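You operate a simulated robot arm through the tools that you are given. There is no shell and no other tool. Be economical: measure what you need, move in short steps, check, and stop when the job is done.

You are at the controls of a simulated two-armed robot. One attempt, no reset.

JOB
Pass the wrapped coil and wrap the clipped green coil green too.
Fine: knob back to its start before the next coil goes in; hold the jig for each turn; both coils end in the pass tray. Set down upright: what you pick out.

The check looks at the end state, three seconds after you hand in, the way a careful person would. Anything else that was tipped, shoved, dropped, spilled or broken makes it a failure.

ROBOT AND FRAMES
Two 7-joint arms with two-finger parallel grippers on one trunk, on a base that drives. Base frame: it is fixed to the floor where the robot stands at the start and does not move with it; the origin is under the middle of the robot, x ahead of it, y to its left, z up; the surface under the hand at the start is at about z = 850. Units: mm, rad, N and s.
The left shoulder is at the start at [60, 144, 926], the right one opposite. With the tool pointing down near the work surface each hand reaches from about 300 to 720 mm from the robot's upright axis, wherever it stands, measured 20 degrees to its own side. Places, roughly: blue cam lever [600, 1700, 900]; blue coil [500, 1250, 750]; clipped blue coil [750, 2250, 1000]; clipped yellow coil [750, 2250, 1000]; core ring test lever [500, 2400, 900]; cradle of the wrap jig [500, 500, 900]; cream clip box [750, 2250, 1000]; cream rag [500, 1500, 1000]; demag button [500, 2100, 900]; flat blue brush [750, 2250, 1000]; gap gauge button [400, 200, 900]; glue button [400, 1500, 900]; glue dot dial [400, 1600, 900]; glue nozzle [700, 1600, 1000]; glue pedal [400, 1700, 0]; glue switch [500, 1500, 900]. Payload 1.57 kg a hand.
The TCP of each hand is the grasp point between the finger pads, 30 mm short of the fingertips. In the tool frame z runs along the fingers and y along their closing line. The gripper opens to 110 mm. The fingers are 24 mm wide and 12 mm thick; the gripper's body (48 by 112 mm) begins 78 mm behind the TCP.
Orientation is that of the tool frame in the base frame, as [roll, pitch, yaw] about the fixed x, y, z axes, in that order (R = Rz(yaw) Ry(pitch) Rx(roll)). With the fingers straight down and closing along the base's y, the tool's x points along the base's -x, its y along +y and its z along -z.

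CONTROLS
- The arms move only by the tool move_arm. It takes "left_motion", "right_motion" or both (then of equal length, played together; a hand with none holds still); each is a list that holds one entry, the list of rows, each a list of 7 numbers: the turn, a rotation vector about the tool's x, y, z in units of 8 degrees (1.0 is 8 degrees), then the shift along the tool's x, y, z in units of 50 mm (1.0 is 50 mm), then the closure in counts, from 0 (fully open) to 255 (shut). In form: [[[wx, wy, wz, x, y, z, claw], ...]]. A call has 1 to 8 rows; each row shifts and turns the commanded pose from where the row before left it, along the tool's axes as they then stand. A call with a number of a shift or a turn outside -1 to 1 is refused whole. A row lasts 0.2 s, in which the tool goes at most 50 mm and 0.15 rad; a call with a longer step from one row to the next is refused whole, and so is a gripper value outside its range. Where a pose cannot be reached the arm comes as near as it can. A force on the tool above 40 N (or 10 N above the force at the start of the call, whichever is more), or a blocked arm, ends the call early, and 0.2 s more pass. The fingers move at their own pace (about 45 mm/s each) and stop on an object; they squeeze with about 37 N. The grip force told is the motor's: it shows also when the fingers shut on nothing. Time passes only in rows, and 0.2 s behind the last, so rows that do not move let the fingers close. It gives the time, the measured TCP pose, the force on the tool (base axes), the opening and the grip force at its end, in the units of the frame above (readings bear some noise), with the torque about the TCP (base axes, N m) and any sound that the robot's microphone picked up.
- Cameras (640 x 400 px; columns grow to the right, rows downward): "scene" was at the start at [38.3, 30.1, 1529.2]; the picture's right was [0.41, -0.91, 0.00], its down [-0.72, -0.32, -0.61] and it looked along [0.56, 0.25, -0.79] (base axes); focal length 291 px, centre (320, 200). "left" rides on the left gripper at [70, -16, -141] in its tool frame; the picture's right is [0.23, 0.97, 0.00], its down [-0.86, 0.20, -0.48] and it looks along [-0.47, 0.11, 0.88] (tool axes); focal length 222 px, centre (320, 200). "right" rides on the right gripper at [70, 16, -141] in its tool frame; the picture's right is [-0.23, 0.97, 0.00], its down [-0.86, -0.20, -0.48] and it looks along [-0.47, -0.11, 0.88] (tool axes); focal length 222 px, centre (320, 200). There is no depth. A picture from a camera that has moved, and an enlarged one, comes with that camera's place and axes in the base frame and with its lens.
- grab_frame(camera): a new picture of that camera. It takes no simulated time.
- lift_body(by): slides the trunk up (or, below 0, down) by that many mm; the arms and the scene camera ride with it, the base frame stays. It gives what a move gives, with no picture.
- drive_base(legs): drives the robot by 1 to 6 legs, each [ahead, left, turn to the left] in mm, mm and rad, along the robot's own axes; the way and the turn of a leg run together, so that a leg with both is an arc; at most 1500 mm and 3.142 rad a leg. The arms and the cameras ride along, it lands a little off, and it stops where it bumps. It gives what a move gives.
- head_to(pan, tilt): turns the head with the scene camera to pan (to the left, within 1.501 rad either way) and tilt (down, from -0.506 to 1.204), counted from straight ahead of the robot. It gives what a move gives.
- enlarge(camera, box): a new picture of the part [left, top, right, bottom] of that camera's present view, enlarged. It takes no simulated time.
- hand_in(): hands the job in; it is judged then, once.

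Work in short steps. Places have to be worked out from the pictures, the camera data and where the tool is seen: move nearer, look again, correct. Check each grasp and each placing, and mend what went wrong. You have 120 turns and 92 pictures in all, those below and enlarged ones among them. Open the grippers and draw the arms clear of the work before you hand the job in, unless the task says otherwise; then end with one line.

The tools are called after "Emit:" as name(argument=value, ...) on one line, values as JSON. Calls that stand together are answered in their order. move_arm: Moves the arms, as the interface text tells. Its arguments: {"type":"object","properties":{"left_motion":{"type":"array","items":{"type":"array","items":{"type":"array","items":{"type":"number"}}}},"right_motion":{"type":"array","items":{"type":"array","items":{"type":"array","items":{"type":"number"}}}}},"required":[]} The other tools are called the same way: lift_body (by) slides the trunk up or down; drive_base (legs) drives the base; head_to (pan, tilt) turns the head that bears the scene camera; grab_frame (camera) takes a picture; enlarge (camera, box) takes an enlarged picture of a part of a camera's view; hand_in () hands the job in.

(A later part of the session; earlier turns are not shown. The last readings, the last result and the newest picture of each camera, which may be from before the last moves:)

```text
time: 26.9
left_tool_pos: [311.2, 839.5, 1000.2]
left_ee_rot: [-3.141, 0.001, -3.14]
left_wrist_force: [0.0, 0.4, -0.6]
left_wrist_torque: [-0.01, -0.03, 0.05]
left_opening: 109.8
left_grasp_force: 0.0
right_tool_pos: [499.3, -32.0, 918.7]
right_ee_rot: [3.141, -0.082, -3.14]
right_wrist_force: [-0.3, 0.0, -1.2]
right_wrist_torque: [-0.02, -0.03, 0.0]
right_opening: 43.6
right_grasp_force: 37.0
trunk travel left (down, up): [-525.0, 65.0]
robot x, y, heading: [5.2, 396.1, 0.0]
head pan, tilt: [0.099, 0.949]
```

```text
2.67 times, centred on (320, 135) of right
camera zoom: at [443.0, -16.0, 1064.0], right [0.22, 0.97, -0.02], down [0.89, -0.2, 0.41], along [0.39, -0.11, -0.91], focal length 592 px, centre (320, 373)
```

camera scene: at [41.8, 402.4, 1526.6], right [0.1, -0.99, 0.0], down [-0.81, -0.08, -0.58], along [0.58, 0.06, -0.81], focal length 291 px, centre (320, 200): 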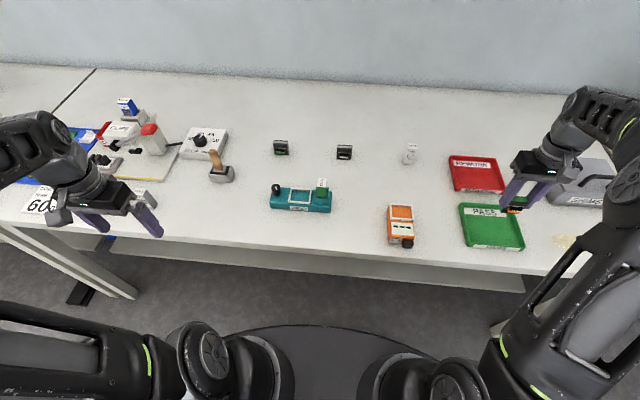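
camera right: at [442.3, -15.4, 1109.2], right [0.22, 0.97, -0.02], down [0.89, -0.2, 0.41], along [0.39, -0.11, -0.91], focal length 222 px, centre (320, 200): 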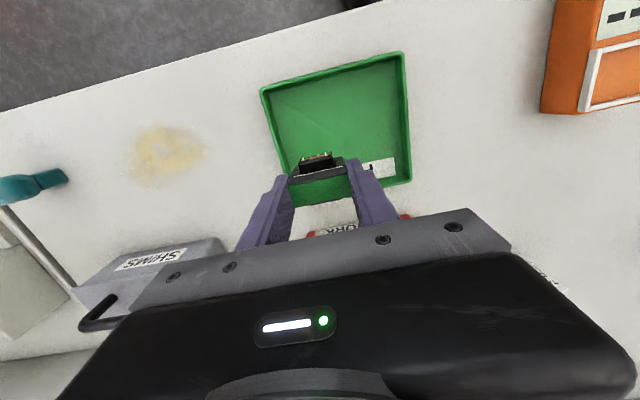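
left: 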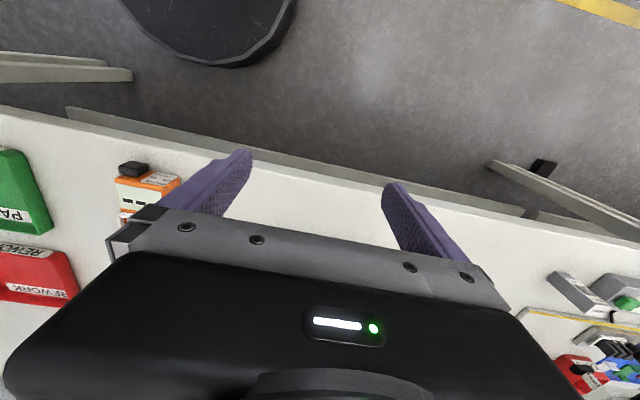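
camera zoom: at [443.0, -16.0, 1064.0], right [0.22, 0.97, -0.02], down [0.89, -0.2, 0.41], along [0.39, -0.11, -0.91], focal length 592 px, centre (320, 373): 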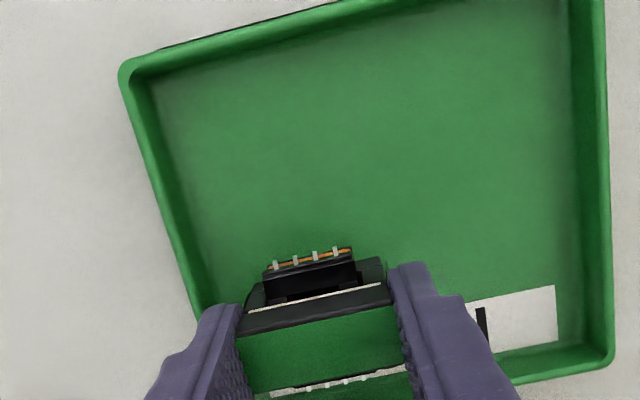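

A bit close to the right wall; I shift 14 mm left, then descend 10 mm.

Emit:
move_arm(right_motion=[[[0, 0, 0, 0, 0.28, 0, 200], [0, 0, 0, -0.01, 0, 0.1, 200], [0, 0, 0, -0.01, 0, 0.1, 200], [0, 0, 0, 0, 0, 0, 200]]])

```text
time: 27.9
left_tool_pos: [311.9, 840.1, 999.5]
left_ee_rot: [3.14, 0.0, -3.14]
left_wrist_force: [-0.1, 0.1, 0.5]
left_wrist_torque: [-0.03, 0.0, -0.02]
left_opening: 109.8
left_grasp_force: 0.1
right_tool_pos: [499.6, -17.1, 905.5]
right_ee_rot: [-3.141, -0.084, -3.139]
right_wrist_force: [0.5, 0.3, -2.1]
right_wrist_torque: [0.02, -0.01, 0.04]
right_opening: 43.2
right_grasp_force: 37.1
trunk travel left (down, up): [-525.0, 65.0]
robot x, y, heading: [-1.2, 395.8, -0.001]
head pan, tilt: [0.099, 0.949]
```

No contact yet; continue in 2 mm steps.

Emit:
move_arm(right_motion=[[[0, 0, 0, 0, 0, 0.04, 200], [0, 0, 0, 0, 0, 0.04, 200], [0, 0, 0, 0, 0, 0.04, 200], [0, 0, 0, 0, 0, 0, 200]]])

Emit:
enlarge(camera="scene", box=[460, 175, 540, 235])

```text
time: 28.9
left_tool_pos: [310.9, 839.7, 1000.4]
left_ee_rot: [3.141, 0.002, -3.14]
left_wrist_force: [-0.2, 0.3, 0.0]
left_wrist_torque: [0.03, 0.0, 0.01]
left_opening: 110.1
left_grasp_force: 0.0
right_tool_pos: [498.8, -17.7, 903.8]
right_ee_rot: [-3.139, -0.079, -3.138]
right_wrist_force: [3.2, -4.2, 29.0]
right_wrist_torque: [0.06, -0.42, -0.03]
right_opening: 43.8
right_grasp_force: 36.7
trunk travel left (down, up): [-525.0, 65.0]
robot x, y, heading: [1.8, 395.3, 0.006]
head pan, tilt: [0.099, 0.949]
```

```text
6.67 times, centred on (500, 205) of scene
camera zoom: at [40.0, 403.9, 1526.9], right [0.1, -0.99, 0.0], down [-0.81, -0.08, -0.58], along [0.58, 0.06, -0.81], focal length 1939 px, centre (-880, 167)
```

zoom: 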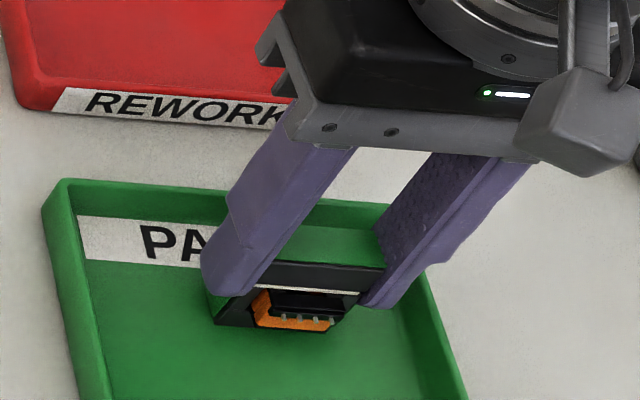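

Contact (29 N). I relieve 3 mm and open slowly.

Emit:
move_arm(right_motion=[[[0, 0, 0, 0, 0, -0.05, 200], [0, 0, 0, 0, 0, 0, 160], [0, 0, 0, 0, 0, 0, 148], [0, 0, 0, 0, 0, 0, 135], [0, 0, 0, 0, 0, 0, 125], [0, 0, 0, 0, 0, 0, 118], [0, 0, 0, 0, 0, 0, 118]]])

Emit:
enlarge(camera="scene", box=[460, 175, 540, 235])

```text
time: 30.5
left_tool_pos: [312.5, 838.9, 1000.0]
left_ee_rot: [3.141, -0.001, -3.14]
left_wrist_force: [-0.3, 1.0, -0.4]
left_wrist_torque: [0.02, 0.02, -0.01]
left_opening: 110.0
left_grasp_force: 0.1
right_tool_pos: [499.0, -17.8, 903.5]
right_ee_rot: [3.141, -0.083, -3.141]
right_wrist_force: [-0.3, 0.2, 0.4]
right_wrist_torque: [-0.02, 0.01, -0.02]
right_opening: 59.2
right_grasp_force: 0.2
trunk travel left (down, up): [-525.0, 65.0]
robot x, y, heading: [0.8, 398.5, 0.005]
head pan, tilt: [0.099, 0.949]
```

```text
6.67 times, centred on (500, 205) of scene
camera zoom: at [41.9, 402.7, 1526.6], right [0.1, -0.99, 0.0], down [-0.81, -0.08, -0.58], along [0.58, 0.06, -0.81], focal length 1939 px, centre (-880, 167)
```

zoom: 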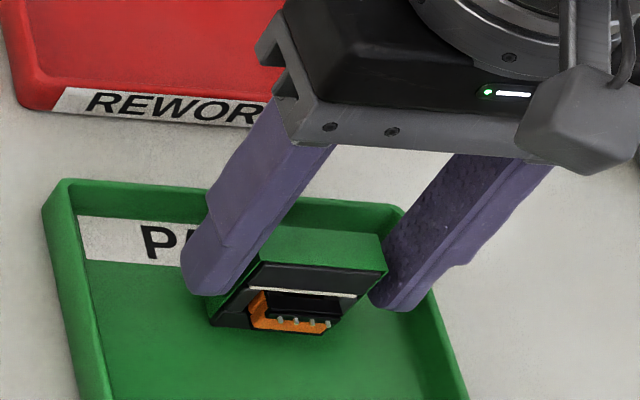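

Released and it stands. Withdraw the hand up along the tool axis and verify.

Emit:
move_arm(right_motion=[[[0, 0, 0, 0, 0, -0.3, 115], [0, 0, 0, 0, 0, -0.8, 100], [0, 0, 0, 0, 0, -0.9, 80], [0, -0.6, 0, 0, 0.6, 0, 80], [0, 0, 0, 0, 0.9, 0, 80], [0, 0, 0, 0, 0.9, 0, 80], [0, 0, 0, 0, 0.9, 0, 80], [0, 0, 0, 0, 0, 0, 80]]])

Emit:
enlarge(camera="scene", box=[440, 175, 540, 250])

```text
time: 32.3
left_tool_pos: [311.3, 839.7, 1000.4]
left_ee_rot: [-3.141, 0.002, -3.14]
left_wrist_force: [-0.2, -0.7, -0.2]
left_wrist_torque: [0.02, -0.01, 0.03]
left_opening: 109.8
left_grasp_force: 0.0
right_tool_pos: [507.3, 148.1, 1005.0]
right_ee_rot: [3.141, -0.001, -3.139]
right_wrist_force: [0.1, 0.1, -0.2]
right_wrist_torque: [0.04, 0.0, -0.03]
right_opening: 75.7
right_grasp_force: 0.1
trunk travel left (down, up): [-525.0, 65.0]
robot x, y, heading: [-0.4, 392.4, 0.002]
head pan, tilt: [0.099, 0.949]
```

```text
5.33 times, centred on (490, 212) of scene
camera zoom: at [41.9, 402.2, 1526.6], right [0.1, -0.99, 0.0], down [-0.81, -0.08, -0.58], along [0.58, 0.06, -0.81], focal length 1551 px, centre (-587, 133)
```

zoom: 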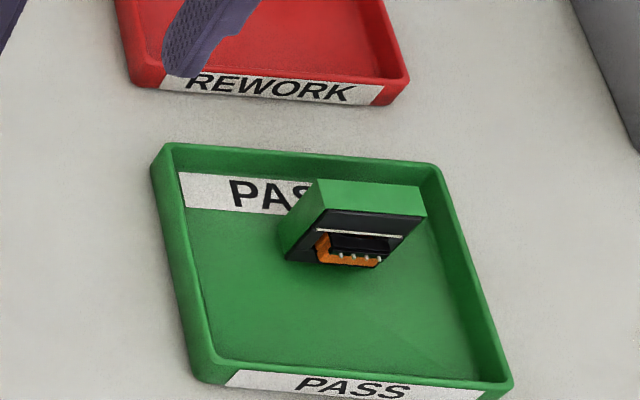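

The wrapped coil stands upright in the pass tray. Next, the right hand turns 90° and goes over the tape end of the jig to clamp its body across x.

Emit:
move_arm(right_motion=[[[0, 0, -1, 0, 0, 0, 0], [0, 0, -1, 0, 0, 0, 0], [0, 0, -1, 0, 0, 0, 0], [0, 0, -1, 0, 0, 0, 0], [0, 0, -1, 0, 0, 0, 0], [0, 0, -1, 0, 0, 0, 0], [0, 0, -1, 0, 0, 0, 0], [0, 0, -1, 0, 0, 0, 0]]])

Emit:
move_arm(right_motion=[[[0, 0, -1, 0, 0, 0, 0], [0, 0, -1, 0, 0, 0, 0], [0, 0, -1, 0, 0, 0, 0], [0, 0, -0.25, 0, 0, 0, 0], [0, 0, 0, -0.95, 0, 0, 0], [0, 0, 0, -0.95, 0, 0, 0], [0, 0, 0, -0.95, 0, 0, 0], [0, 0, 0, -0.95, 0, 0, 0]]])

Emit:
move_arm(right_motion=[[[0, 0, 0, -0.95, 0, 0, 0], [0, 0, 0, -0.95, 0, 0, 0], [0, 0, 0, 0, 0, 0, 0]]])

Emit:
grab_frame(camera="right")

```text
time: 34.1
left_tool_pos: [311.6, 840.5, 999.2]
left_ee_rot: [-3.141, 0.0, -3.14]
left_wrist_force: [-0.3, 0.3, -0.2]
left_wrist_torque: [0.04, -0.01, -0.01]
left_opening: 110.1
left_grasp_force: 0.1
right_tool_pos: [506.7, 146.6, 1003.1]
right_ee_rot: [3.141, 0.001, -2.021]
right_wrist_force: [0.2, -0.5, -0.2]
right_wrist_torque: [0.01, -0.02, 0.0]
right_opening: 110.4
right_grasp_force: 0.0
trunk travel left (down, up): [-525.0, 65.0]
robot x, y, heading: [1.9, 397.2, 0.003]
head pan, tilt: [0.099, 0.949]
```

```text
time: 35.9
left_tool_pos: [312.5, 840.1, 999.4]
left_ee_rot: [3.14, 0.0, -3.139]
left_wrist_force: [-0.4, -0.3, -0.8]
left_wrist_torque: [-0.01, -0.01, 0.02]
left_opening: 110.2
left_grasp_force: 0.0
right_tool_pos: [506.4, 336.8, 1002.3]
right_ee_rot: [3.141, 0.0, -1.57]
right_wrist_force: [0.2, 0.2, -0.9]
right_wrist_torque: [-0.03, -0.03, 0.0]
right_opening: 110.2
right_grasp_force: 0.1
trunk travel left (down, up): [-525.0, 65.0]
robot x, y, heading: [-2.5, 395.9, 0.004]
head pan, tilt: [0.099, 0.949]
```

```text
time: 36.7
left_tool_pos: [312.3, 840.1, 999.9]
left_ee_rot: [-3.141, 0.002, -3.139]
left_wrist_force: [0.1, -0.9, 0.8]
left_wrist_torque: [-0.01, -0.01, -0.01]
left_opening: 109.9
left_grasp_force: 0.1
right_tool_pos: [509.0, 432.6, 1004.0]
right_ee_rot: [3.141, 0.0, -1.567]
right_wrist_force: [0.3, 0.3, -0.6]
right_wrist_torque: [-0.01, -0.03, 0.01]
right_opening: 109.9
right_grasp_force: 0.1
trunk travel left (down, up): [-525.0, 65.0]
robot x, y, heading: [1.9, 397.3, 0.001]
head pan, tilt: [0.099, 0.949]
```

```text
51 pictures are left
camera right: at [493.5, 363.2, 1144.3], right [-0.97, 0.23, 0.0], down [0.2, 0.86, 0.48], along [0.11, 0.47, -0.88], focal length 222 px, centre (320, 200)
```

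right: 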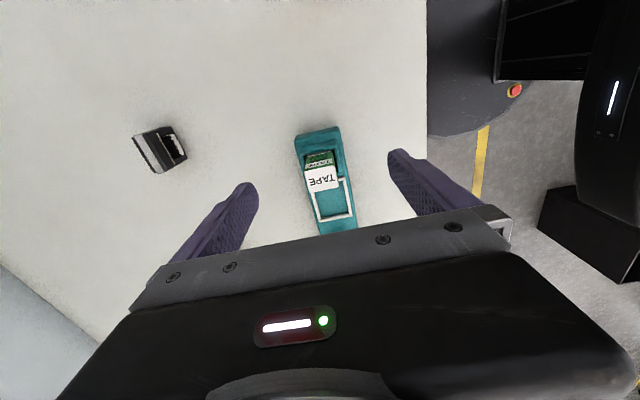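

The jig's right end is centred between the fingers. Descend to TCP z≈892 (tips ~862).

Emit:
move_arm(right_motion=[[[0, 0, 0, -0.06, -0.04, 0.8, 40], [0, 0, 0, 0, 0, 0.8, 60], [0, 0, 0, 0, 0, 0.4, 70], [0, 0, 0, 0, 0, 0.24, 70], [0, 0, 0, 0, 0, 0, 70]]])

Emit:
grab_frame(camera="right")

Emit:
enlarge(camera="scene", box=[255, 150, 351, 220])

```text
time: 37.9
left_tool_pos: [312.1, 839.4, 1000.0]
left_ee_rot: [3.14, 0.0, -3.14]
left_wrist_force: [-0.2, 0.0, 0.1]
left_wrist_torque: [-0.01, 0.02, -0.04]
left_opening: 110.1
left_grasp_force: 0.0
right_tool_pos: [509.7, 433.8, 892.9]
right_ee_rot: [-3.14, 0.0, -1.569]
right_wrist_force: [-0.2, 0.8, -0.9]
right_wrist_torque: [-0.01, -0.01, 0.0]
right_opening: 79.6
right_grasp_force: 0.1
trunk travel left (down, up): [-525.0, 65.0]
robot x, y, heading: [0.8, 393.5, 0.006]
head pan, tilt: [0.099, 0.949]
```

```text
50 pictures are left
camera right: at [494.1, 365.5, 1033.1], right [-0.97, 0.23, 0.0], down [0.2, 0.86, 0.48], along [0.11, 0.47, -0.88], focal length 222 px, centre (320, 200)
```

right: 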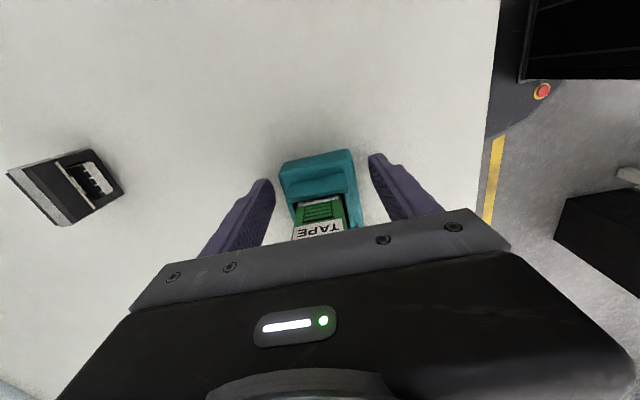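

```text
5.71 times, centred on (303, 185) of scene
camera zoom: at [42.0, 402.7, 1526.6], right [0.1, -0.99, 0.0], down [-0.81, -0.08, -0.58], along [0.58, 0.06, -0.81], focal length 1662 px, centre (417, 286)
```

zoom: 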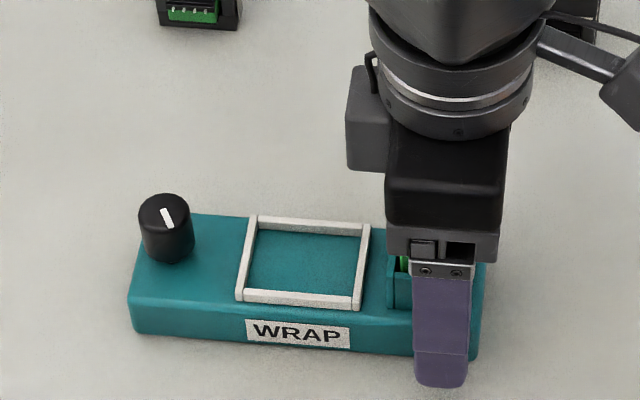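

Clamp the jig with the right hand; at the same time bring the left hand over the knob at safe height.

Emit:
move_arm(right_motion=[[[0, 0, 0, 0, 0, 0, 90], [0, 0, 0, 0, 0, 0, 110], [0, 0, 0, 0, 0, 0, 125], [0, 0, 0, 0, 0, 0, 135], [0, 0, 0, 0, 0, 0, 145], [0, 0, 0, 0, 0, 0, 160], [0, 0, 0, 0, 0, 0, 170], [0, 0, 0, 0, 0, 0, 170]]], left_motion=[[[0, 0, 0, -0.571, -0.766, 0, 60], [0, 0, 0, -0.571, -0.766, 0, 80], [0, 0, 0, -0.571, -0.766, 0, 100], [0, 0, 0, -0.571, -0.766, 0, 120], [0, 0, 0, -0.571, -0.766, 0, 140], [0, 0, 0, -0.571, -0.766, 0, 150], [0, 0, 0, -0.571, -0.766, 0, 150], [0, 0, 0, 0, 0, 0, 150]]])

Emit:
grab_frame(camera="left")

Emit:
grab_frame(camera="scene")

```text
time: 39.7
left_tool_pos: [512.6, 570.5, 1001.4]
left_ee_rot: [-3.141, 0.001, -3.14]
left_wrist_force: [-0.5, 0.0, 0.1]
left_wrist_torque: [0.02, -0.01, -0.01]
left_opening: 45.1
left_grasp_force: 0.0
right_tool_pos: [509.9, 434.9, 892.6]
right_ee_rot: [-3.141, -0.001, -1.57]
right_wrist_force: [-0.8, 0.6, 3.3]
right_wrist_torque: [-0.28, 0.0, -0.04]
right_opening: 57.8
right_grasp_force: 36.6
trunk travel left (down, up): [-525.0, 65.0]
robot x, y, heading: [-0.2, 397.3, 0.0]
head pan, tilt: [0.099, 0.949]
```

```text
48 pictures are left
camera left: at [443.9, 554.5, 1142.4], right [-0.23, 0.97, 0.0], down [0.85, 0.2, 0.48], along [0.47, 0.11, -0.88], focal length 222 px, centre (320, 200)
```

left: 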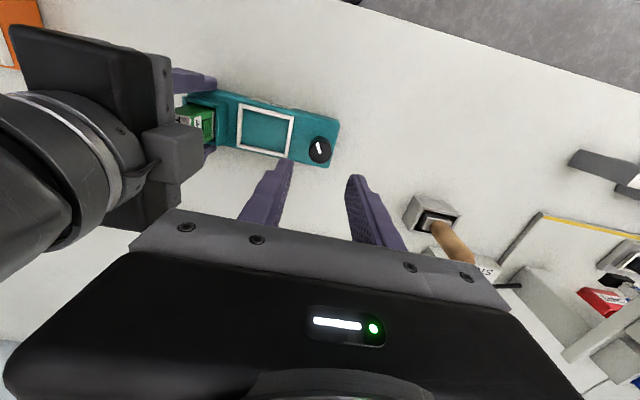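

```text
47 pictures are left
camera scene: at [41.9, 402.7, 1526.6], right [0.1, -0.99, 0.0], down [-0.81, -0.08, -0.58], along [0.58, 0.06, -0.81], focal length 291 px, centre (320, 200)
```

scene: 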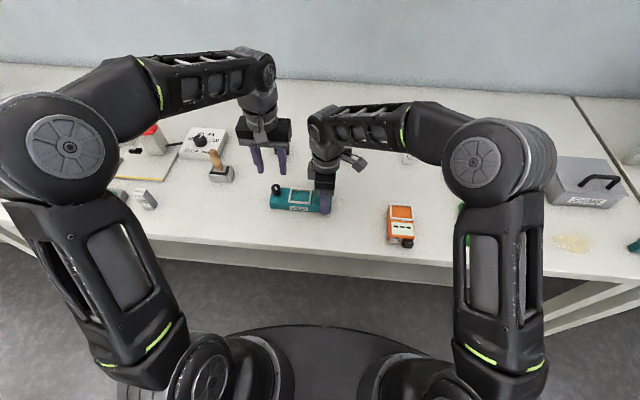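

Jig clamped (57.8 mm, 37 N). Enlarge the left view of the knob for its centre and pointer.

Emit:
enlarge(camera="left", box=[280, 110, 370, 180])

```text
5.71 times, centred on (325, 145) of left
camera zoom: at [443.9, 554.5, 1142.4], right [-0.23, 0.97, 0.0], down [0.85, 0.2, 0.48], along [0.47, 0.11, -0.88], focal length 1269 px, centre (291, 514)
```

zoom: 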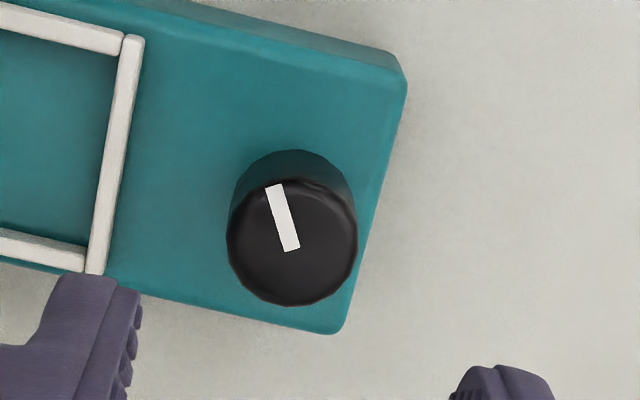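

Knob centre (512.7, 570.6), radius ~12; pointer at ~209° azimuth. Narrow the fingers and lower to TCP z≈913, then grip the knob.

Emit:
move_arm(left_motion=[[[0, 0, 0, 0, 0, 0.5, 165], [0, 0, 0, 0, 0, 0.5, 165], [0, 0, 0, 0, 0, 0.45, 165], [0, 0, 0, 0, 0, 0.3, 165], [0, 0, 0, 0, 0, 0, 165]]])

Emit:
enlarge(camera="scene", box=[255, 150, 335, 210])

Emit:
enlarge(camera="left", box=[240, 110, 400, 220])

```text
time: 40.9
left_tool_pos: [512.4, 571.8, 912.5]
left_ee_rot: [-3.141, 0.0, -3.141]
left_wrist_force: [0.5, -0.3, 0.0]
left_wrist_torque: [0.0, 0.03, -0.02]
left_opening: 38.8
left_grasp_force: 0.2
right_tool_pos: [509.6, 434.8, 892.6]
right_ee_rot: [-3.141, -0.001, -1.569]
right_wrist_force: [-0.7, 1.0, 1.9]
right_wrist_torque: [0.02, 0.07, -0.07]
right_opening: 57.8
right_grasp_force: 36.3
trunk travel left (down, up): [-525.0, 65.0]
robot x, y, heading: [-1.7, 398.3, 0.0]
head pan, tilt: [0.099, 0.949]
```

```text
6.67 times, centred on (295, 180) of scene
camera zoom: at [41.8, 402.7, 1526.6], right [0.1, -0.99, 0.0], down [-0.81, -0.08, -0.58], along [0.58, 0.06, -0.81], focal length 1939 px, centre (487, 333)
```

zoom: 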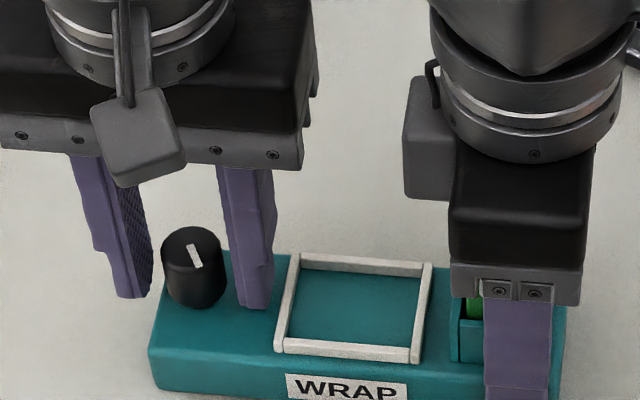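

```text
3.64 times, centred on (320, 165) of left
camera zoom: at [443.1, 555.0, 1054.5], right [-0.23, 0.97, 0.0], down [0.85, 0.2, 0.48], along [0.47, 0.11, -0.88], focal length 808 px, centre (320, 327)
```

zoom: 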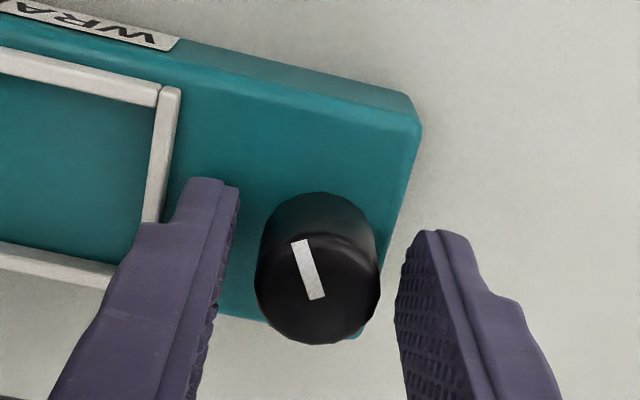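

Fingers straddle the knob. Close on it.

Emit:
move_arm(left_motion=[[[0, 0, 0, 0, 0, 0, 185], [0, 0, 0, 0, 0, 0, 205], [0, 0, 0, 0, 0, 0, 225], [0, 0, 0, 0, 0, 0, 225]]])

Emit:
move_arm(left_motion=[[[0, 0, -0.4, 0, 0, 0, 225], [0, 0, -0.4, 0, 0, 0, 225], [0, 0, 0, 0, 0, 0, 225]]])

```text
time: 41.9
left_tool_pos: [513.3, 570.4, 912.9]
left_ee_rot: [3.142, -0.001, -3.14]
left_wrist_force: [-1.4, -7.4, -0.3]
left_wrist_torque: [-0.11, 0.04, 0.05]
left_opening: 23.6
left_grasp_force: 34.3
right_tool_pos: [508.9, 435.5, 892.0]
right_ee_rot: [3.142, 0.002, -1.569]
right_wrist_force: [1.2, 4.4, 0.8]
right_wrist_torque: [-0.34, 0.08, -0.16]
right_opening: 57.5
right_grasp_force: 36.9
trunk travel left (down, up): [-525.0, 65.0]
robot x, y, heading: [-2.7, 394.6, 0.0]
head pan, tilt: [0.099, 0.949]
```

```text
time: 42.7
left_tool_pos: [511.4, 571.5, 913.8]
left_ee_rot: [-3.14, 0.001, -3.028]
left_wrist_force: [-1.2, -10.7, 2.0]
left_wrist_torque: [-0.21, 0.22, 0.04]
left_opening: 23.6
left_grasp_force: 35.9
right_tool_pos: [509.1, 434.6, 894.1]
right_ee_rot: [-3.14, 0.001, -1.568]
right_wrist_force: [1.4, 8.0, -0.4]
right_wrist_torque: [-0.36, -0.03, -0.14]
right_opening: 57.5
right_grasp_force: 36.9
trunk travel left (down, up): [-525.0, 65.0]
robot x, y, heading: [-2.1, 396.8, 0.003]
head pan, tilt: [0.099, 0.949]
```

It turns freely counter-clockwise (low torque). Continue ~32° and look whether the pointer follows.

Emit:
move_arm(left_motion=[[[0, 0, -0.8, 0, 0.01, 0, 225], [0, 0, -0.8, 0, 0.01, 0, 225], [0, 0, -0.8, 0, 0, 0, 225], [0, 0, -0.8, 0, 0, 0, 225], [0, 0, -0.8, 0, 0, 0, 225], [0, 0, 0, 0, 0, 0, 225]]])

Emit:
enlarge(camera="left", box=[240, 110, 400, 220])

```text
time: 44.1
left_tool_pos: [511.4, 571.7, 912.4]
left_ee_rot: [3.14, -0.002, -2.468]
left_wrist_force: [-6.1, -9.6, 11.7]
left_wrist_torque: [-0.4, 0.35, 0.0]
left_opening: 23.5
left_grasp_force: 35.9
right_tool_pos: [509.5, 435.1, 893.0]
right_ee_rot: [-3.14, 0.0, -1.569]
right_wrist_force: [5.3, 13.4, -3.3]
right_wrist_torque: [0.03, -0.04, -0.67]
right_opening: 57.6
right_grasp_force: 37.6
trunk travel left (down, up): [-525.0, 65.0]
robot x, y, heading: [0.2, 398.3, 0.002]
head pan, tilt: [0.099, 0.949]
```

```text
3.64 times, centred on (320, 165) of left
camera zoom: at [468.0, 516.4, 1054.6], right [-0.79, 0.62, 0.0], down [0.54, 0.69, 0.48], along [0.3, 0.38, -0.88], focal length 808 px, centre (320, 327)
```

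zoom: 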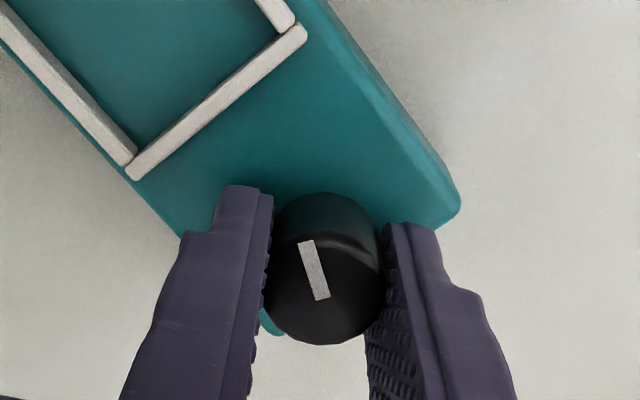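

The pointer moves with the hand: the knob is turning back. Continue in steps, watching torque for the stop.

Emit:
move_arm(left_motion=[[[0, 0, -0.8, 0, 0, -0.01, 225], [0, 0, -0.8, 0, 0, 0, 225], [0, 0, -0.8, 0, 0, 0, 225], [0, 0, -0.8, 0, 0, 0, 225], [0, 0, 0, 0, 0, 0, 225]]])

Emit:
move_arm(left_motion=[[[0, 0, -0.8, 0, 0, 0, 225], [0, 0, -0.8, 0, 0, 0, 225], [0, 0, -0.8, 0, 0, 0, 225], [0, 0, 0, 0, 0, 0, 225]]])

```text
time: 45.3
left_tool_pos: [511.7, 572.8, 913.3]
left_ee_rot: [-3.141, -0.001, -2.022]
left_wrist_force: [-9.0, -9.1, 8.8]
left_wrist_torque: [-0.35, 0.24, 0.04]
left_opening: 23.5
left_grasp_force: 36.1
right_tool_pos: [508.6, 433.9, 893.3]
right_ee_rot: [-3.138, 0.002, -1.57]
right_wrist_force: [7.0, 11.0, -0.4]
right_wrist_torque: [0.19, 0.07, -0.88]
right_opening: 57.5
right_grasp_force: 37.0
trunk travel left (down, up): [-525.0, 65.0]
robot x, y, heading: [3.0, 397.6, 0.004]
head pan, tilt: [0.099, 0.949]
```

```text
time: 46.3
left_tool_pos: [510.2, 573.6, 913.7]
left_ee_rot: [-3.141, 0.0, -1.686]
left_wrist_force: [-15.7, -8.6, 14.6]
left_wrist_torque: [-0.54, 0.42, -0.04]
left_opening: 23.6
left_grasp_force: 35.4
right_tool_pos: [509.0, 433.9, 892.8]
right_ee_rot: [-3.141, 0.0, -1.572]
right_wrist_force: [11.2, 8.8, -2.3]
right_wrist_torque: [0.1, -0.06, -1.4]
right_opening: 57.6
right_grasp_force: 37.0
trunk travel left (down, up): [-525.0, 65.0]
robot x, y, heading: [1.3, 394.9, -0.003]
head pan, tilt: [0.099, 0.949]
```

Side force builds from slight miscentering; relieve ~1.5 mm and look.

Emit:
move_arm(left_motion=[[[0, 0, 0, 0.02, 0.03, 0, 225], [0, 0, 0, 0, 0, 0, 225]]])

Emit:
enlarge(camera="left", box=[240, 110, 400, 220])

```text
time: 46.9
left_tool_pos: [510.9, 574.2, 913.4]
left_ee_rot: [-3.14, 0.003, -1.687]
left_wrist_force: [-4.6, -1.7, 12.8]
left_wrist_torque: [-0.15, 0.15, -0.03]
left_opening: 23.9
left_grasp_force: 36.4
right_tool_pos: [508.3, 433.6, 892.8]
right_ee_rot: [-3.141, -0.001, -1.569]
right_wrist_force: [7.3, 2.8, -0.2]
right_wrist_torque: [0.47, -0.44, -1.04]
right_opening: 57.4
right_grasp_force: 37.3
trunk travel left (down, up): [-525.0, 65.0]
robot x, y, heading: [-0.3, 398.7, -0.0]
head pan, tilt: [0.099, 0.949]
```

```text
3.64 times, centred on (320, 165) of left
camera zoom: at [519.6, 501.6, 1054.4], right [-0.99, -0.11, 0.0], down [-0.1, 0.87, 0.48], along [-0.05, 0.48, -0.88], focal length 808 px, centre (320, 327)
```

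zoom: 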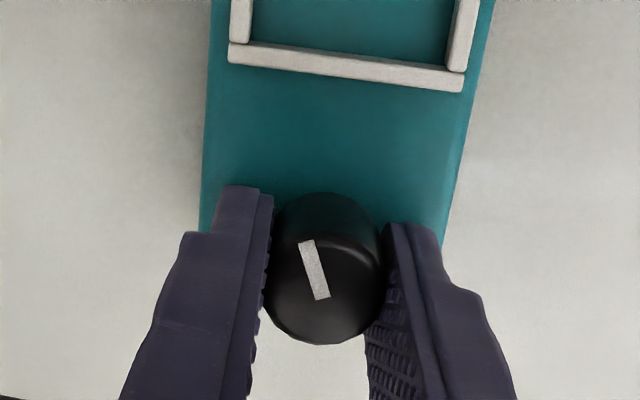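

Still following. Continue.

Emit:
move_arm(left_motion=[[[0, 0, -0.8, 0, 0, -0.01, 225], [0, 0, -0.8, 0, 0, -0.01, 225], [0, 0, -0.8, 0, 0, 0, 225], [0, 0, 0, 0, 0, 0, 225]]])

Emit:
enlarge(camera="left", box=[240, 110, 400, 220])

```text
time: 47.9
left_tool_pos: [509.5, 571.7, 912.4]
left_ee_rot: [-3.142, 0.0, -1.35]
left_wrist_force: [-1.4, 4.4, -8.1]
left_wrist_torque: [0.88, 0.15, 0.0]
left_opening: 23.9
left_grasp_force: 36.1
right_tool_pos: [509.6, 433.7, 892.1]
right_ee_rot: [-3.141, 0.0, -1.57]
right_wrist_force: [1.7, -5.1, 10.9]
right_wrist_torque: [0.79, -0.27, -0.22]
right_opening: 57.7
right_grasp_force: 37.1
trunk travel left (down, up): [-525.0, 65.0]
robot x, y, heading: [0.8, 393.4, 0.004]
head pan, tilt: [0.099, 0.949]
```

```text
3.64 times, centred on (320, 165) of left
camera zoom: at [542.4, 507.9, 1054.3], right [-0.9, -0.43, 0.0], down [-0.38, 0.79, 0.48], along [-0.21, 0.43, -0.88], focal length 808 px, centre (320, 327)
```

zoom: 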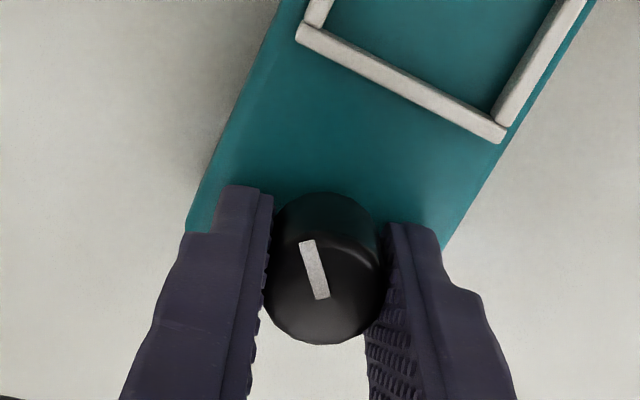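

Still following; continue, lowering the slight lift.

Emit:
move_arm(left_motion=[[[0, 0, -0.8, 0, 0, 0.012, 225], [0, 0, -0.8, 0, 0, 0, 225], [0, 0, -0.8, 0, 0, 0, 225], [0, 0, 0, 0, 0, 0, 225]]])

Emit:
enlarge(camera="left", box=[240, 110, 400, 220])

```text
time: 48.9
left_tool_pos: [509.1, 573.3, 913.3]
left_ee_rot: [3.138, 0.001, -1.015]
left_wrist_force: [-9.0, 7.2, -3.7]
left_wrist_torque: [0.44, 0.29, -0.01]
left_opening: 23.9
left_grasp_force: 36.1
right_tool_pos: [510.6, 434.5, 892.9]
right_ee_rot: [-3.139, 0.0, -1.571]
right_wrist_force: [8.9, -6.6, 7.1]
right_wrist_torque: [0.46, -0.12, -1.23]
right_opening: 57.5
right_grasp_force: 37.5
trunk travel left (down, up): [-525.0, 65.0]
robot x, y, heading: [-4.8, 396.6, 0.001]
head pan, tilt: [0.099, 0.949]
```

```text
3.64 times, centred on (320, 165) of left
camera zoom: at [561.8, 521.7, 1054.7], right [-0.71, -0.71, 0.0], down [-0.62, 0.62, 0.48], along [-0.34, 0.34, -0.88], focal length 808 px, centre (320, 327)
```

zoom: 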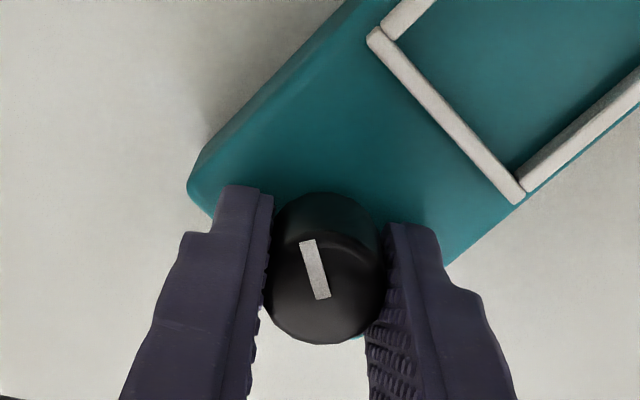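

Still following at ~122°. Continue with slight recentring.

Emit:
move_arm(left_motion=[[[0, 0, -0.8, -0.02, 0.012, 0, 225], [0, 0, -0.8, 0, 0, 0, 225], [0, 0, -0.8, 0, 0, 0, 225], [0, 0, -0.8, 0, 0, 0, 225], [0, 0, 0, 0, 0, 0, 225]]])

Emit:
enlarge(camera="left", box=[240, 110, 400, 220])

```text
time: 50.1
left_tool_pos: [509.5, 571.1, 913.2]
left_ee_rot: [3.141, 0.0, -0.569]
left_wrist_force: [-13.0, 0.9, 3.6]
left_wrist_torque: [-0.17, 0.15, -0.04]
left_opening: 23.4
left_grasp_force: 35.7
right_tool_pos: [508.8, 434.1, 892.9]
right_ee_rot: [-3.141, 0.001, -1.572]
right_wrist_force: [14.8, -1.6, 0.2]
right_wrist_torque: [-0.62, -0.2, -1.78]
right_opening: 57.7
right_grasp_force: 37.1
trunk travel left (down, up): [-525.0, 65.0]
robot x, y, heading: [-0.9, 394.3, -0.0]
head pan, tilt: [0.099, 0.949]
```

```text
3.64 times, centred on (320, 165) of left
camera zoom: at [578.1, 548.0, 1054.8], right [-0.33, -0.94, 0.0], down [-0.83, 0.29, 0.48], along [-0.45, 0.16, -0.88], focal length 808 px, centre (320, 327)
```

zoom: 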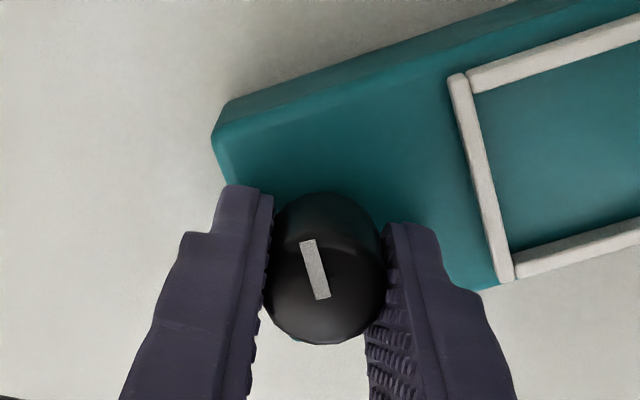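

147° turned, no stop torque yet. Continue another ~20° with recentring.

Emit:
move_arm(left_motion=[[[0, 0, -0.8, -0.02, 0.013, 0, 225], [0, 0, -0.8, -0.01, 0, 0, 225], [0, 0, -0.8, -0.01, 0, 0, 225], [0, 0, 0, 0, 0, 0, 225]]])

Emit:
enlarge(camera="left", box=[240, 110, 400, 220])

```text
time: 51.1
left_tool_pos: [508.1, 573.4, 913.4]
left_ee_rot: [-3.141, -0.002, -0.233]
left_wrist_force: [1.3, -6.4, -3.0]
left_wrist_torque: [-0.08, -0.33, -0.1]
left_opening: 23.9
left_grasp_force: 36.0
right_tool_pos: [507.2, 437.3, 891.9]
right_ee_rot: [3.14, 0.001, -1.565]
right_wrist_force: [-1.5, 6.8, 6.2]
right_wrist_torque: [0.35, 0.22, 0.17]
right_opening: 57.2
right_grasp_force: 37.3
trunk travel left (down, up): [-525.0, 65.0]
robot x, y, heading: [-2.7, 398.7, 0.004]
head pan, tilt: [0.099, 0.949]
```

```text
3.64 times, centred on (320, 165) of left
camera zoom: at [579.8, 572.3, 1055.4], right [0.0, -1.0, 0.0], down [-0.88, 0.0, 0.48], along [-0.48, 0.0, -0.88], focal length 808 px, centre (320, 327)
```

zoom: 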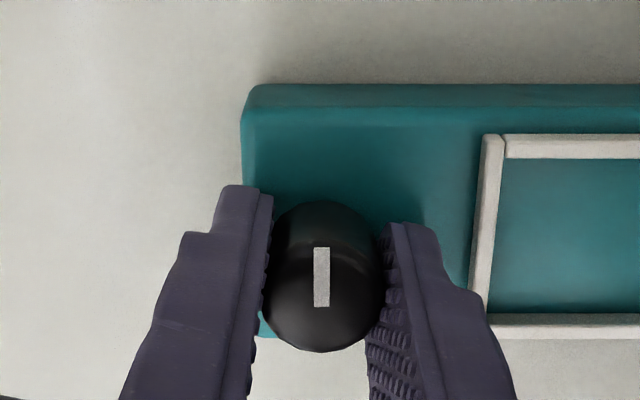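

The knob reached its stop: pointer now exactly +x while the hand slipped ~13° on. That is the start position. Release the left hand and raise it.

Emit:
move_arm(left_motion=[[[0, 0, 0, 0, 0, 0, 200], [0, 0, 0, 0, 0, 0, 170], [0, 0, 0, 0, 0, 0, 165], [0, 0, 0, 0, 0, -0.5, 165], [0, 0, 0, 0, 0, -0.9, 165], [0, 0, 0, 0, 0, -0.9, 120], [0, 0, 0, 0, 0, -0.6, 100], [0, 0, 0, 0, 0, 0, 100]]])

Emit:
move_arm(right_motion=[[[0, 0, 0, 0, 0, 0, 130], [0, 0, 0, 0, 0, 0, 90], [0, 0, 0, 0, 0, 0, 60], [0, 0, 0, 0, 0, 0, 60], [0, 0, 0, 0, 0, -0.5, 50], [0, 0, 0, 0, 0, -0.9, 40], [0, 0, 0, 0, 0, -0.9, 40], [0, 0, 0, 0, 0, -0.5, 40]]])

Emit:
grab_frame(camera="scene")

Emit:
enlarge(camera="scene", box=[250, 165, 346, 225])

```text
time: 52.9
left_tool_pos: [505.2, 573.7, 1055.9]
left_ee_rot: [-3.14, 0.001, -0.235]
left_wrist_force: [-0.3, 0.1, -0.4]
left_wrist_torque: [-0.05, 0.0, -0.02]
left_opening: 67.1
left_grasp_force: 0.1
right_tool_pos: [509.2, 434.0, 893.0]
right_ee_rot: [3.141, 0.0, -1.569]
right_wrist_force: [-0.9, -1.8, 2.4]
right_wrist_torque: [-0.42, 0.04, -0.02]
right_opening: 57.6
right_grasp_force: 37.5
trunk travel left (down, up): [-525.0, 65.0]
robot x, y, heading: [0.9, 398.2, 0.003]
head pan, tilt: [0.099, 0.949]
```

```text
time: 54.7
left_tool_pos: [506.3, 573.8, 1056.8]
left_ee_rot: [-3.14, 0.0, -0.236]
left_wrist_force: [-0.2, -0.1, 0.4]
left_wrist_torque: [0.0, -0.01, 0.01]
left_opening: 67.1
left_grasp_force: 0.0
right_tool_pos: [509.3, 434.1, 1032.4]
right_ee_rot: [-3.141, 0.001, -1.568]
right_wrist_force: [-0.2, 0.0, 0.1]
right_wrist_torque: [0.06, -0.02, 0.01]
right_opening: 92.8
right_grasp_force: 0.1
trunk travel left (down, up): [-525.0, 65.0]
robot x, y, heading: [2.1, 395.0, 0.002]
head pan, tilt: [0.099, 0.949]
```

```text
37 pictures are left
camera scene: at [41.9, 402.6, 1526.6], right [0.1, -0.99, 0.0], down [-0.81, -0.08, -0.58], along [0.58, 0.06, -0.81], focal length 291 px, centre (320, 200)
```

scene: 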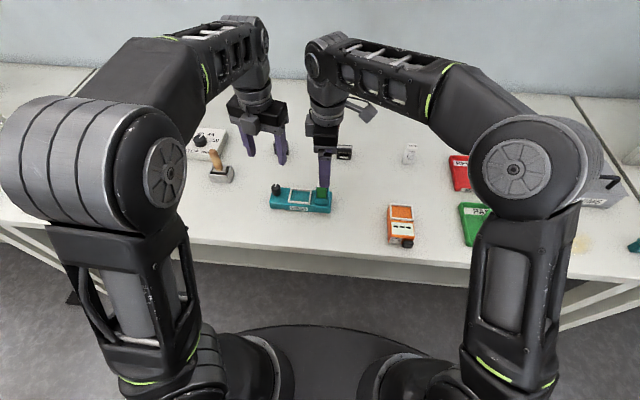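

```text
6.67 times, centred on (298, 195) of scene
camera zoom: at [41.9, 402.6, 1526.6], right [0.1, -0.99, 0.0], down [-0.81, -0.08, -0.58], along [0.58, 0.06, -0.81], focal length 1939 px, centre (467, 233)
```

zoom: 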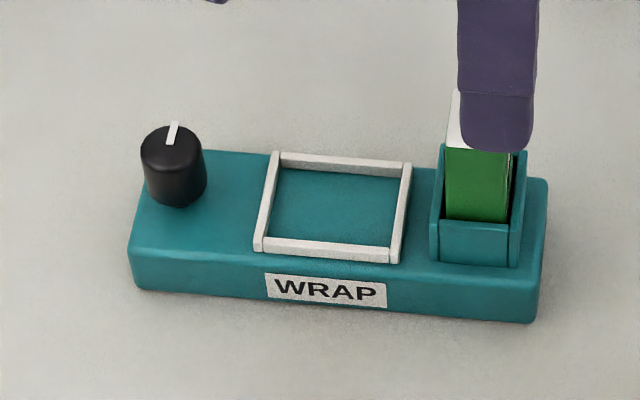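

Knob at start, jig undisturbed. The clipped green coil is at ≈(700, 592), square to the axes. I drive a little ahead and left to get it in reach.

Emit:
drive_base(legs=[[70, 60, 0]])

Emit:
move_arm(left_motion=[[[0, 0, -0.84, 0, 0, 0, 80], [0, 0, -0.84, 0, 0, 0, 80], [0, 0, 0, 0, 0, 0, 80]]], right_motion=[[[0, 0, 0, 0.9, 0, 0, 40], [0, 0, 0, 0.9, 0, 0, 40], [0, 0, 0, 0.9, 0, 0, 40]]])

```text
time: 55.8
left_tool_pos: [575.4, 637.3, 1054.9]
left_ee_rot: [3.14, 0.003, -0.235]
left_wrist_force: [1.2, 0.7, -0.7]
left_wrist_torque: [-0.03, 0.07, 0.03]
left_opening: 67.0
left_grasp_force: 0.0
right_tool_pos: [579.2, 495.6, 1031.6]
right_ee_rot: [3.139, 0.001, -1.57]
right_wrist_force: [0.2, 0.3, -1.0]
right_wrist_torque: [-0.04, 0.06, 0.01]
right_opening: 92.7
right_grasp_force: 0.1
trunk travel left (down, up): [-525.0, 65.0]
robot x, y, heading: [66.9, 454.2, 0.002]
head pan, tilt: [0.099, 0.949]
```

```text
time: 56.6
left_tool_pos: [575.0, 634.4, 1055.7]
left_ee_rot: [-3.141, 0.001, 0.0]
left_wrist_force: [0.8, -0.4, 0.0]
left_wrist_torque: [-0.01, -0.01, 0.02]
left_opening: 75.3
left_grasp_force: 0.2
right_tool_pos: [577.8, 359.8, 1031.3]
right_ee_rot: [-3.141, -0.001, -1.568]
right_wrist_force: [-0.2, 0.3, -0.3]
right_wrist_torque: [-0.01, -0.02, 0.04]
right_opening: 92.6
right_grasp_force: 0.0
trunk travel left (down, up): [-525.0, 65.0]
robot x, y, heading: [70.4, 455.1, 0.0]
head pan, tilt: [0.099, 0.949]
```

Left hand yaw is 0. Move it over the green coil and look.

Emit:
move_arm(left_motion=[[[0, 0, 0, 0.83, 0.28, 0.2, 100], [0, 0, 0, 0.83, 0.28, 0.2, 110], [0, 0, 0, 0.83, 0.28, 0.2, 118], [0, 0, 0, 0, 0, 0, 118]]])

Emit:
enlarge(camera="left", box=[210, 60, 430, 210])

Emit:
grab_frame(camera="scene")

```text
time: 57.6
left_tool_pos: [687.1, 596.0, 1013.4]
left_ee_rot: [3.14, -0.007, -0.002]
left_wrist_force: [-0.3, -0.4, -0.2]
left_wrist_torque: [-0.02, 0.01, 0.03]
left_opening: 59.2
left_grasp_force: 0.1
left hand out of reach, approached as far as the arm can: row 3
right_tool_pos: [578.6, 360.3, 1032.2]
right_ee_rot: [3.14, -0.001, -1.569]
right_wrist_force: [0.8, 0.7, 0.2]
right_wrist_torque: [0.01, -0.01, 0.02]
right_opening: 92.7
right_grasp_force: 0.0
trunk travel left (down, up): [-525.0, 65.0]
robot x, y, heading: [71.8, 453.8, 0.001]
head pan, tilt: [0.099, 0.949]
```

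```text
2.67 times, centred on (320, 135) of left
camera zoom: at [757.1, 613.5, 1155.5], right [0.22, -0.97, 0.0], down [-0.86, -0.2, 0.47], along [-0.46, -0.11, -0.88], focal length 592 px, centre (320, 373)
```

zoom: 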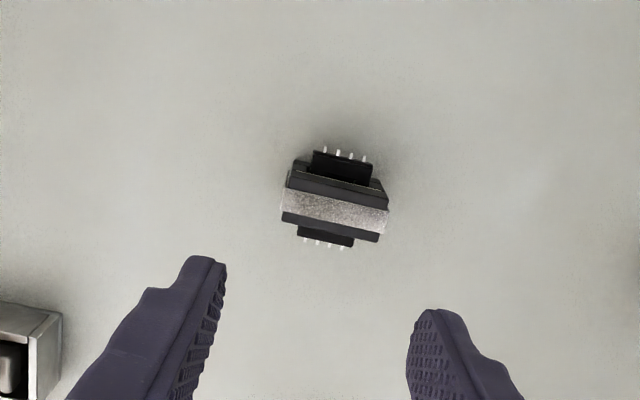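

```text
34 pictures are left
camera scene: at [110.9, 463.0, 1526.6], right [0.1, -0.99, 0.0], down [-0.81, -0.08, -0.58], along [0.58, 0.06, -0.81], focal length 291 px, centre (320, 200)
```

scene: 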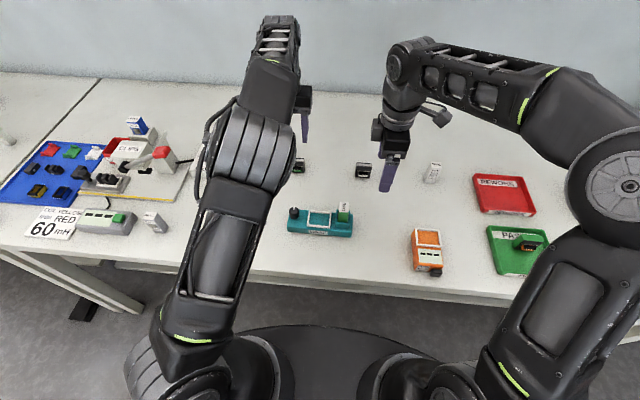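

Out of reach by ~15 mm with this yaw; the coil is at ≈(702, 594). Drive 45 mm further ahead.

Emit:
drive_base(legs=[[45, 0, 0]])

```text
time: 58.5
left_tool_pos: [734.0, 597.8, 1012.0]
left_ee_rot: [-3.141, -0.004, -0.002]
left_wrist_force: [0.4, 0.6, -1.0]
left_wrist_torque: [0.0, 0.05, 0.0]
left_opening: 59.0
left_grasp_force: 0.1
right_tool_pos: [625.2, 359.6, 1031.4]
right_ee_rot: [3.141, 0.001, -1.569]
right_wrist_force: [0.7, -0.4, -0.2]
right_wrist_torque: [-0.03, 0.05, 0.04]
right_opening: 92.4
right_grasp_force: 0.1
trunk travel left (down, up): [-525.0, 65.0]
robot x, y, heading: [114.6, 456.6, 0.004]
head pan, tilt: [0.099, 0.949]
```

Move back to x≈702, lower some, and look.

Emit:
move_arm(left_motion=[[[0, 0, 0, -0.64, 0.06, 0.5, 118], [0, 0, 0, 0, 0, 0.4, 118], [0, 0, 0, 0, 0, 0, 118]]])

Emit:
enlarge(camera="left", box=[210, 60, 430, 210])

```text
time: 59.3
left_tool_pos: [699.0, 595.8, 969.1]
left_ee_rot: [-3.141, -0.006, -0.001]
left_wrist_force: [-0.3, 0.4, -0.1]
left_wrist_torque: [0.02, -0.04, -0.02]
left_opening: 58.9
left_grasp_force: 0.0
right_tool_pos: [623.3, 360.9, 1031.2]
right_ee_rot: [-3.141, 0.001, -1.568]
right_wrist_force: [0.5, -0.2, 0.1]
right_wrist_torque: [0.0, 0.04, 0.0]
right_opening: 93.1
right_grasp_force: 0.0
trunk travel left (down, up): [-525.0, 65.0]
robot x, y, heading: [112.7, 454.3, 0.006]
head pan, tilt: [0.099, 0.949]
```

```text
2.67 times, centred on (320, 135) of left
camera zoom: at [769.1, 611.7, 1111.5], right [0.22, -0.97, 0.0], down [-0.86, -0.2, 0.47], along [-0.46, -0.11, -0.88], focal length 592 px, centre (320, 373)
```

zoom: 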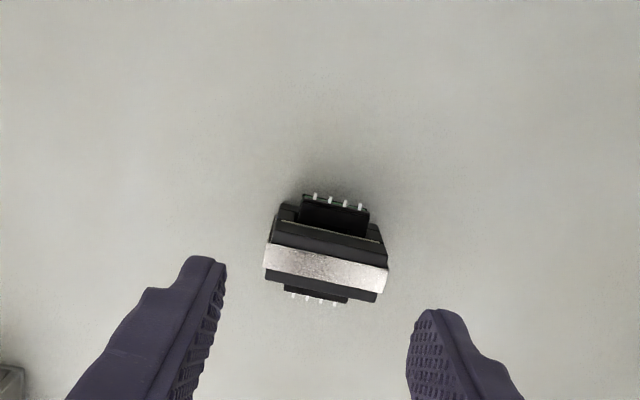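

Coil is offset by about +3.4 mm (tool x), +2.7 mm (tool y). Correct, descend to TCP z≈901, and close.

Emit:
move_arm(left_motion=[[[0, 0, 0, 0.068, 0.054, 0, 118], [0, 0, 0, 0, 0, 0.5, 118], [0, 0, 0, 0, 0, 0.5, 118], [0, 0, 0, 0, 0, 0.36, 118], [0, 0, 0, 0, 0, 0, 118]]])

Emit:
enlarge(camera="left", box=[210, 60, 430, 210])

```text
time: 60.5
left_tool_pos: [705.1, 592.0, 900.4]
left_ee_rot: [-3.14, -0.006, -0.003]
left_wrist_force: [0.8, 0.1, -0.1]
left_wrist_torque: [-0.01, 0.04, 0.02]
left_opening: 58.9
left_grasp_force: 0.1
right_tool_pos: [623.9, 360.7, 1032.2]
right_ee_rot: [-3.141, 0.001, -1.569]
right_wrist_force: [0.7, -1.0, -0.1]
right_wrist_torque: [-0.04, -0.01, 0.0]
right_opening: 92.8
right_grasp_force: 0.2
trunk travel left (down, up): [-525.0, 65.0]
robot x, y, heading: [115.1, 457.8, 0.003]
head pan, tilt: [0.099, 0.949]
```

```text
2.67 times, centred on (320, 135) of left
camera zoom: at [774.3, 607.9, 1042.8], right [0.23, -0.97, 0.0], down [-0.86, -0.2, 0.47], along [-0.46, -0.11, -0.88], focal length 592 px, centre (320, 373)
```

zoom: 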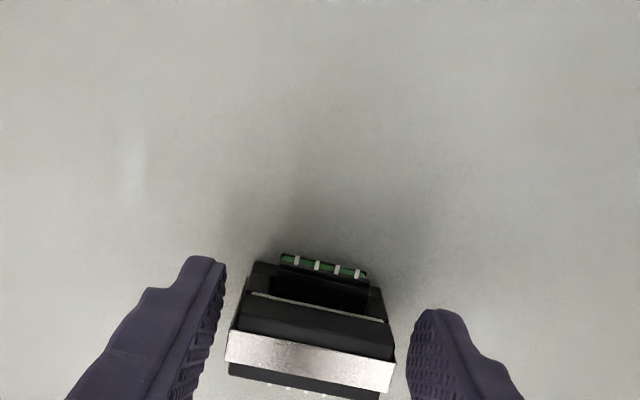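

Well centred. Close and lift.

Emit:
move_arm(left_motion=[[[0, 0, 0, 0, 0, 0, 140], [0, 0, 0, 0, 0, 0, 160], [0, 0, 0, 0, 0, 0, 200], [0, 0, 0, 0, 0, 0, 200], [0, 0, 0, 0, 0, -0.2, 200], [0, 0, 0, 0, 0, -0.8, 200], [0, 0, 0, 0, 0, -0.9, 200], [0, 0, 0, 0, 0, -0.7, 200]]])

Emit:
enlarge(camera="left", box=[210, 60, 430, 210])

```text
time: 62.3
left_tool_pos: [703.9, 592.0, 1029.2]
left_ee_rot: [3.14, -0.005, -0.001]
left_wrist_force: [0.2, 1.2, -2.8]
left_wrist_torque: [-0.02, -0.03, 0.04]
left_opening: 43.3
left_grasp_force: 36.6
right_tool_pos: [623.2, 359.9, 1031.9]
right_ee_rot: [3.141, 0.001, -1.569]
right_wrist_force: [-0.4, 0.4, 0.1]
right_wrist_torque: [0.01, -0.03, 0.02]
right_opening: 92.5
right_grasp_force: 0.1
trunk travel left (down, up): [-525.0, 65.0]
robot x, y, heading: [116.8, 457.6, 0.002]
head pan, tilt: [0.099, 0.949]
```

```text
2.67 times, centred on (320, 135) of left
camera zoom: at [773.3, 608.3, 1172.4], right [0.22, -0.97, 0.0], down [-0.86, -0.2, 0.47], along [-0.46, -0.11, -0.88], focal length 592 px, centre (320, 373)
```

zoom: 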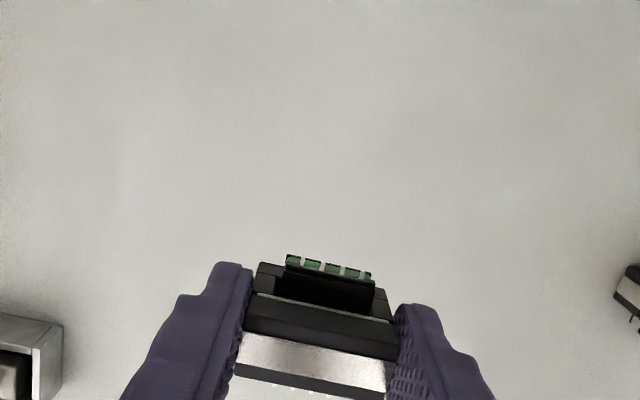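

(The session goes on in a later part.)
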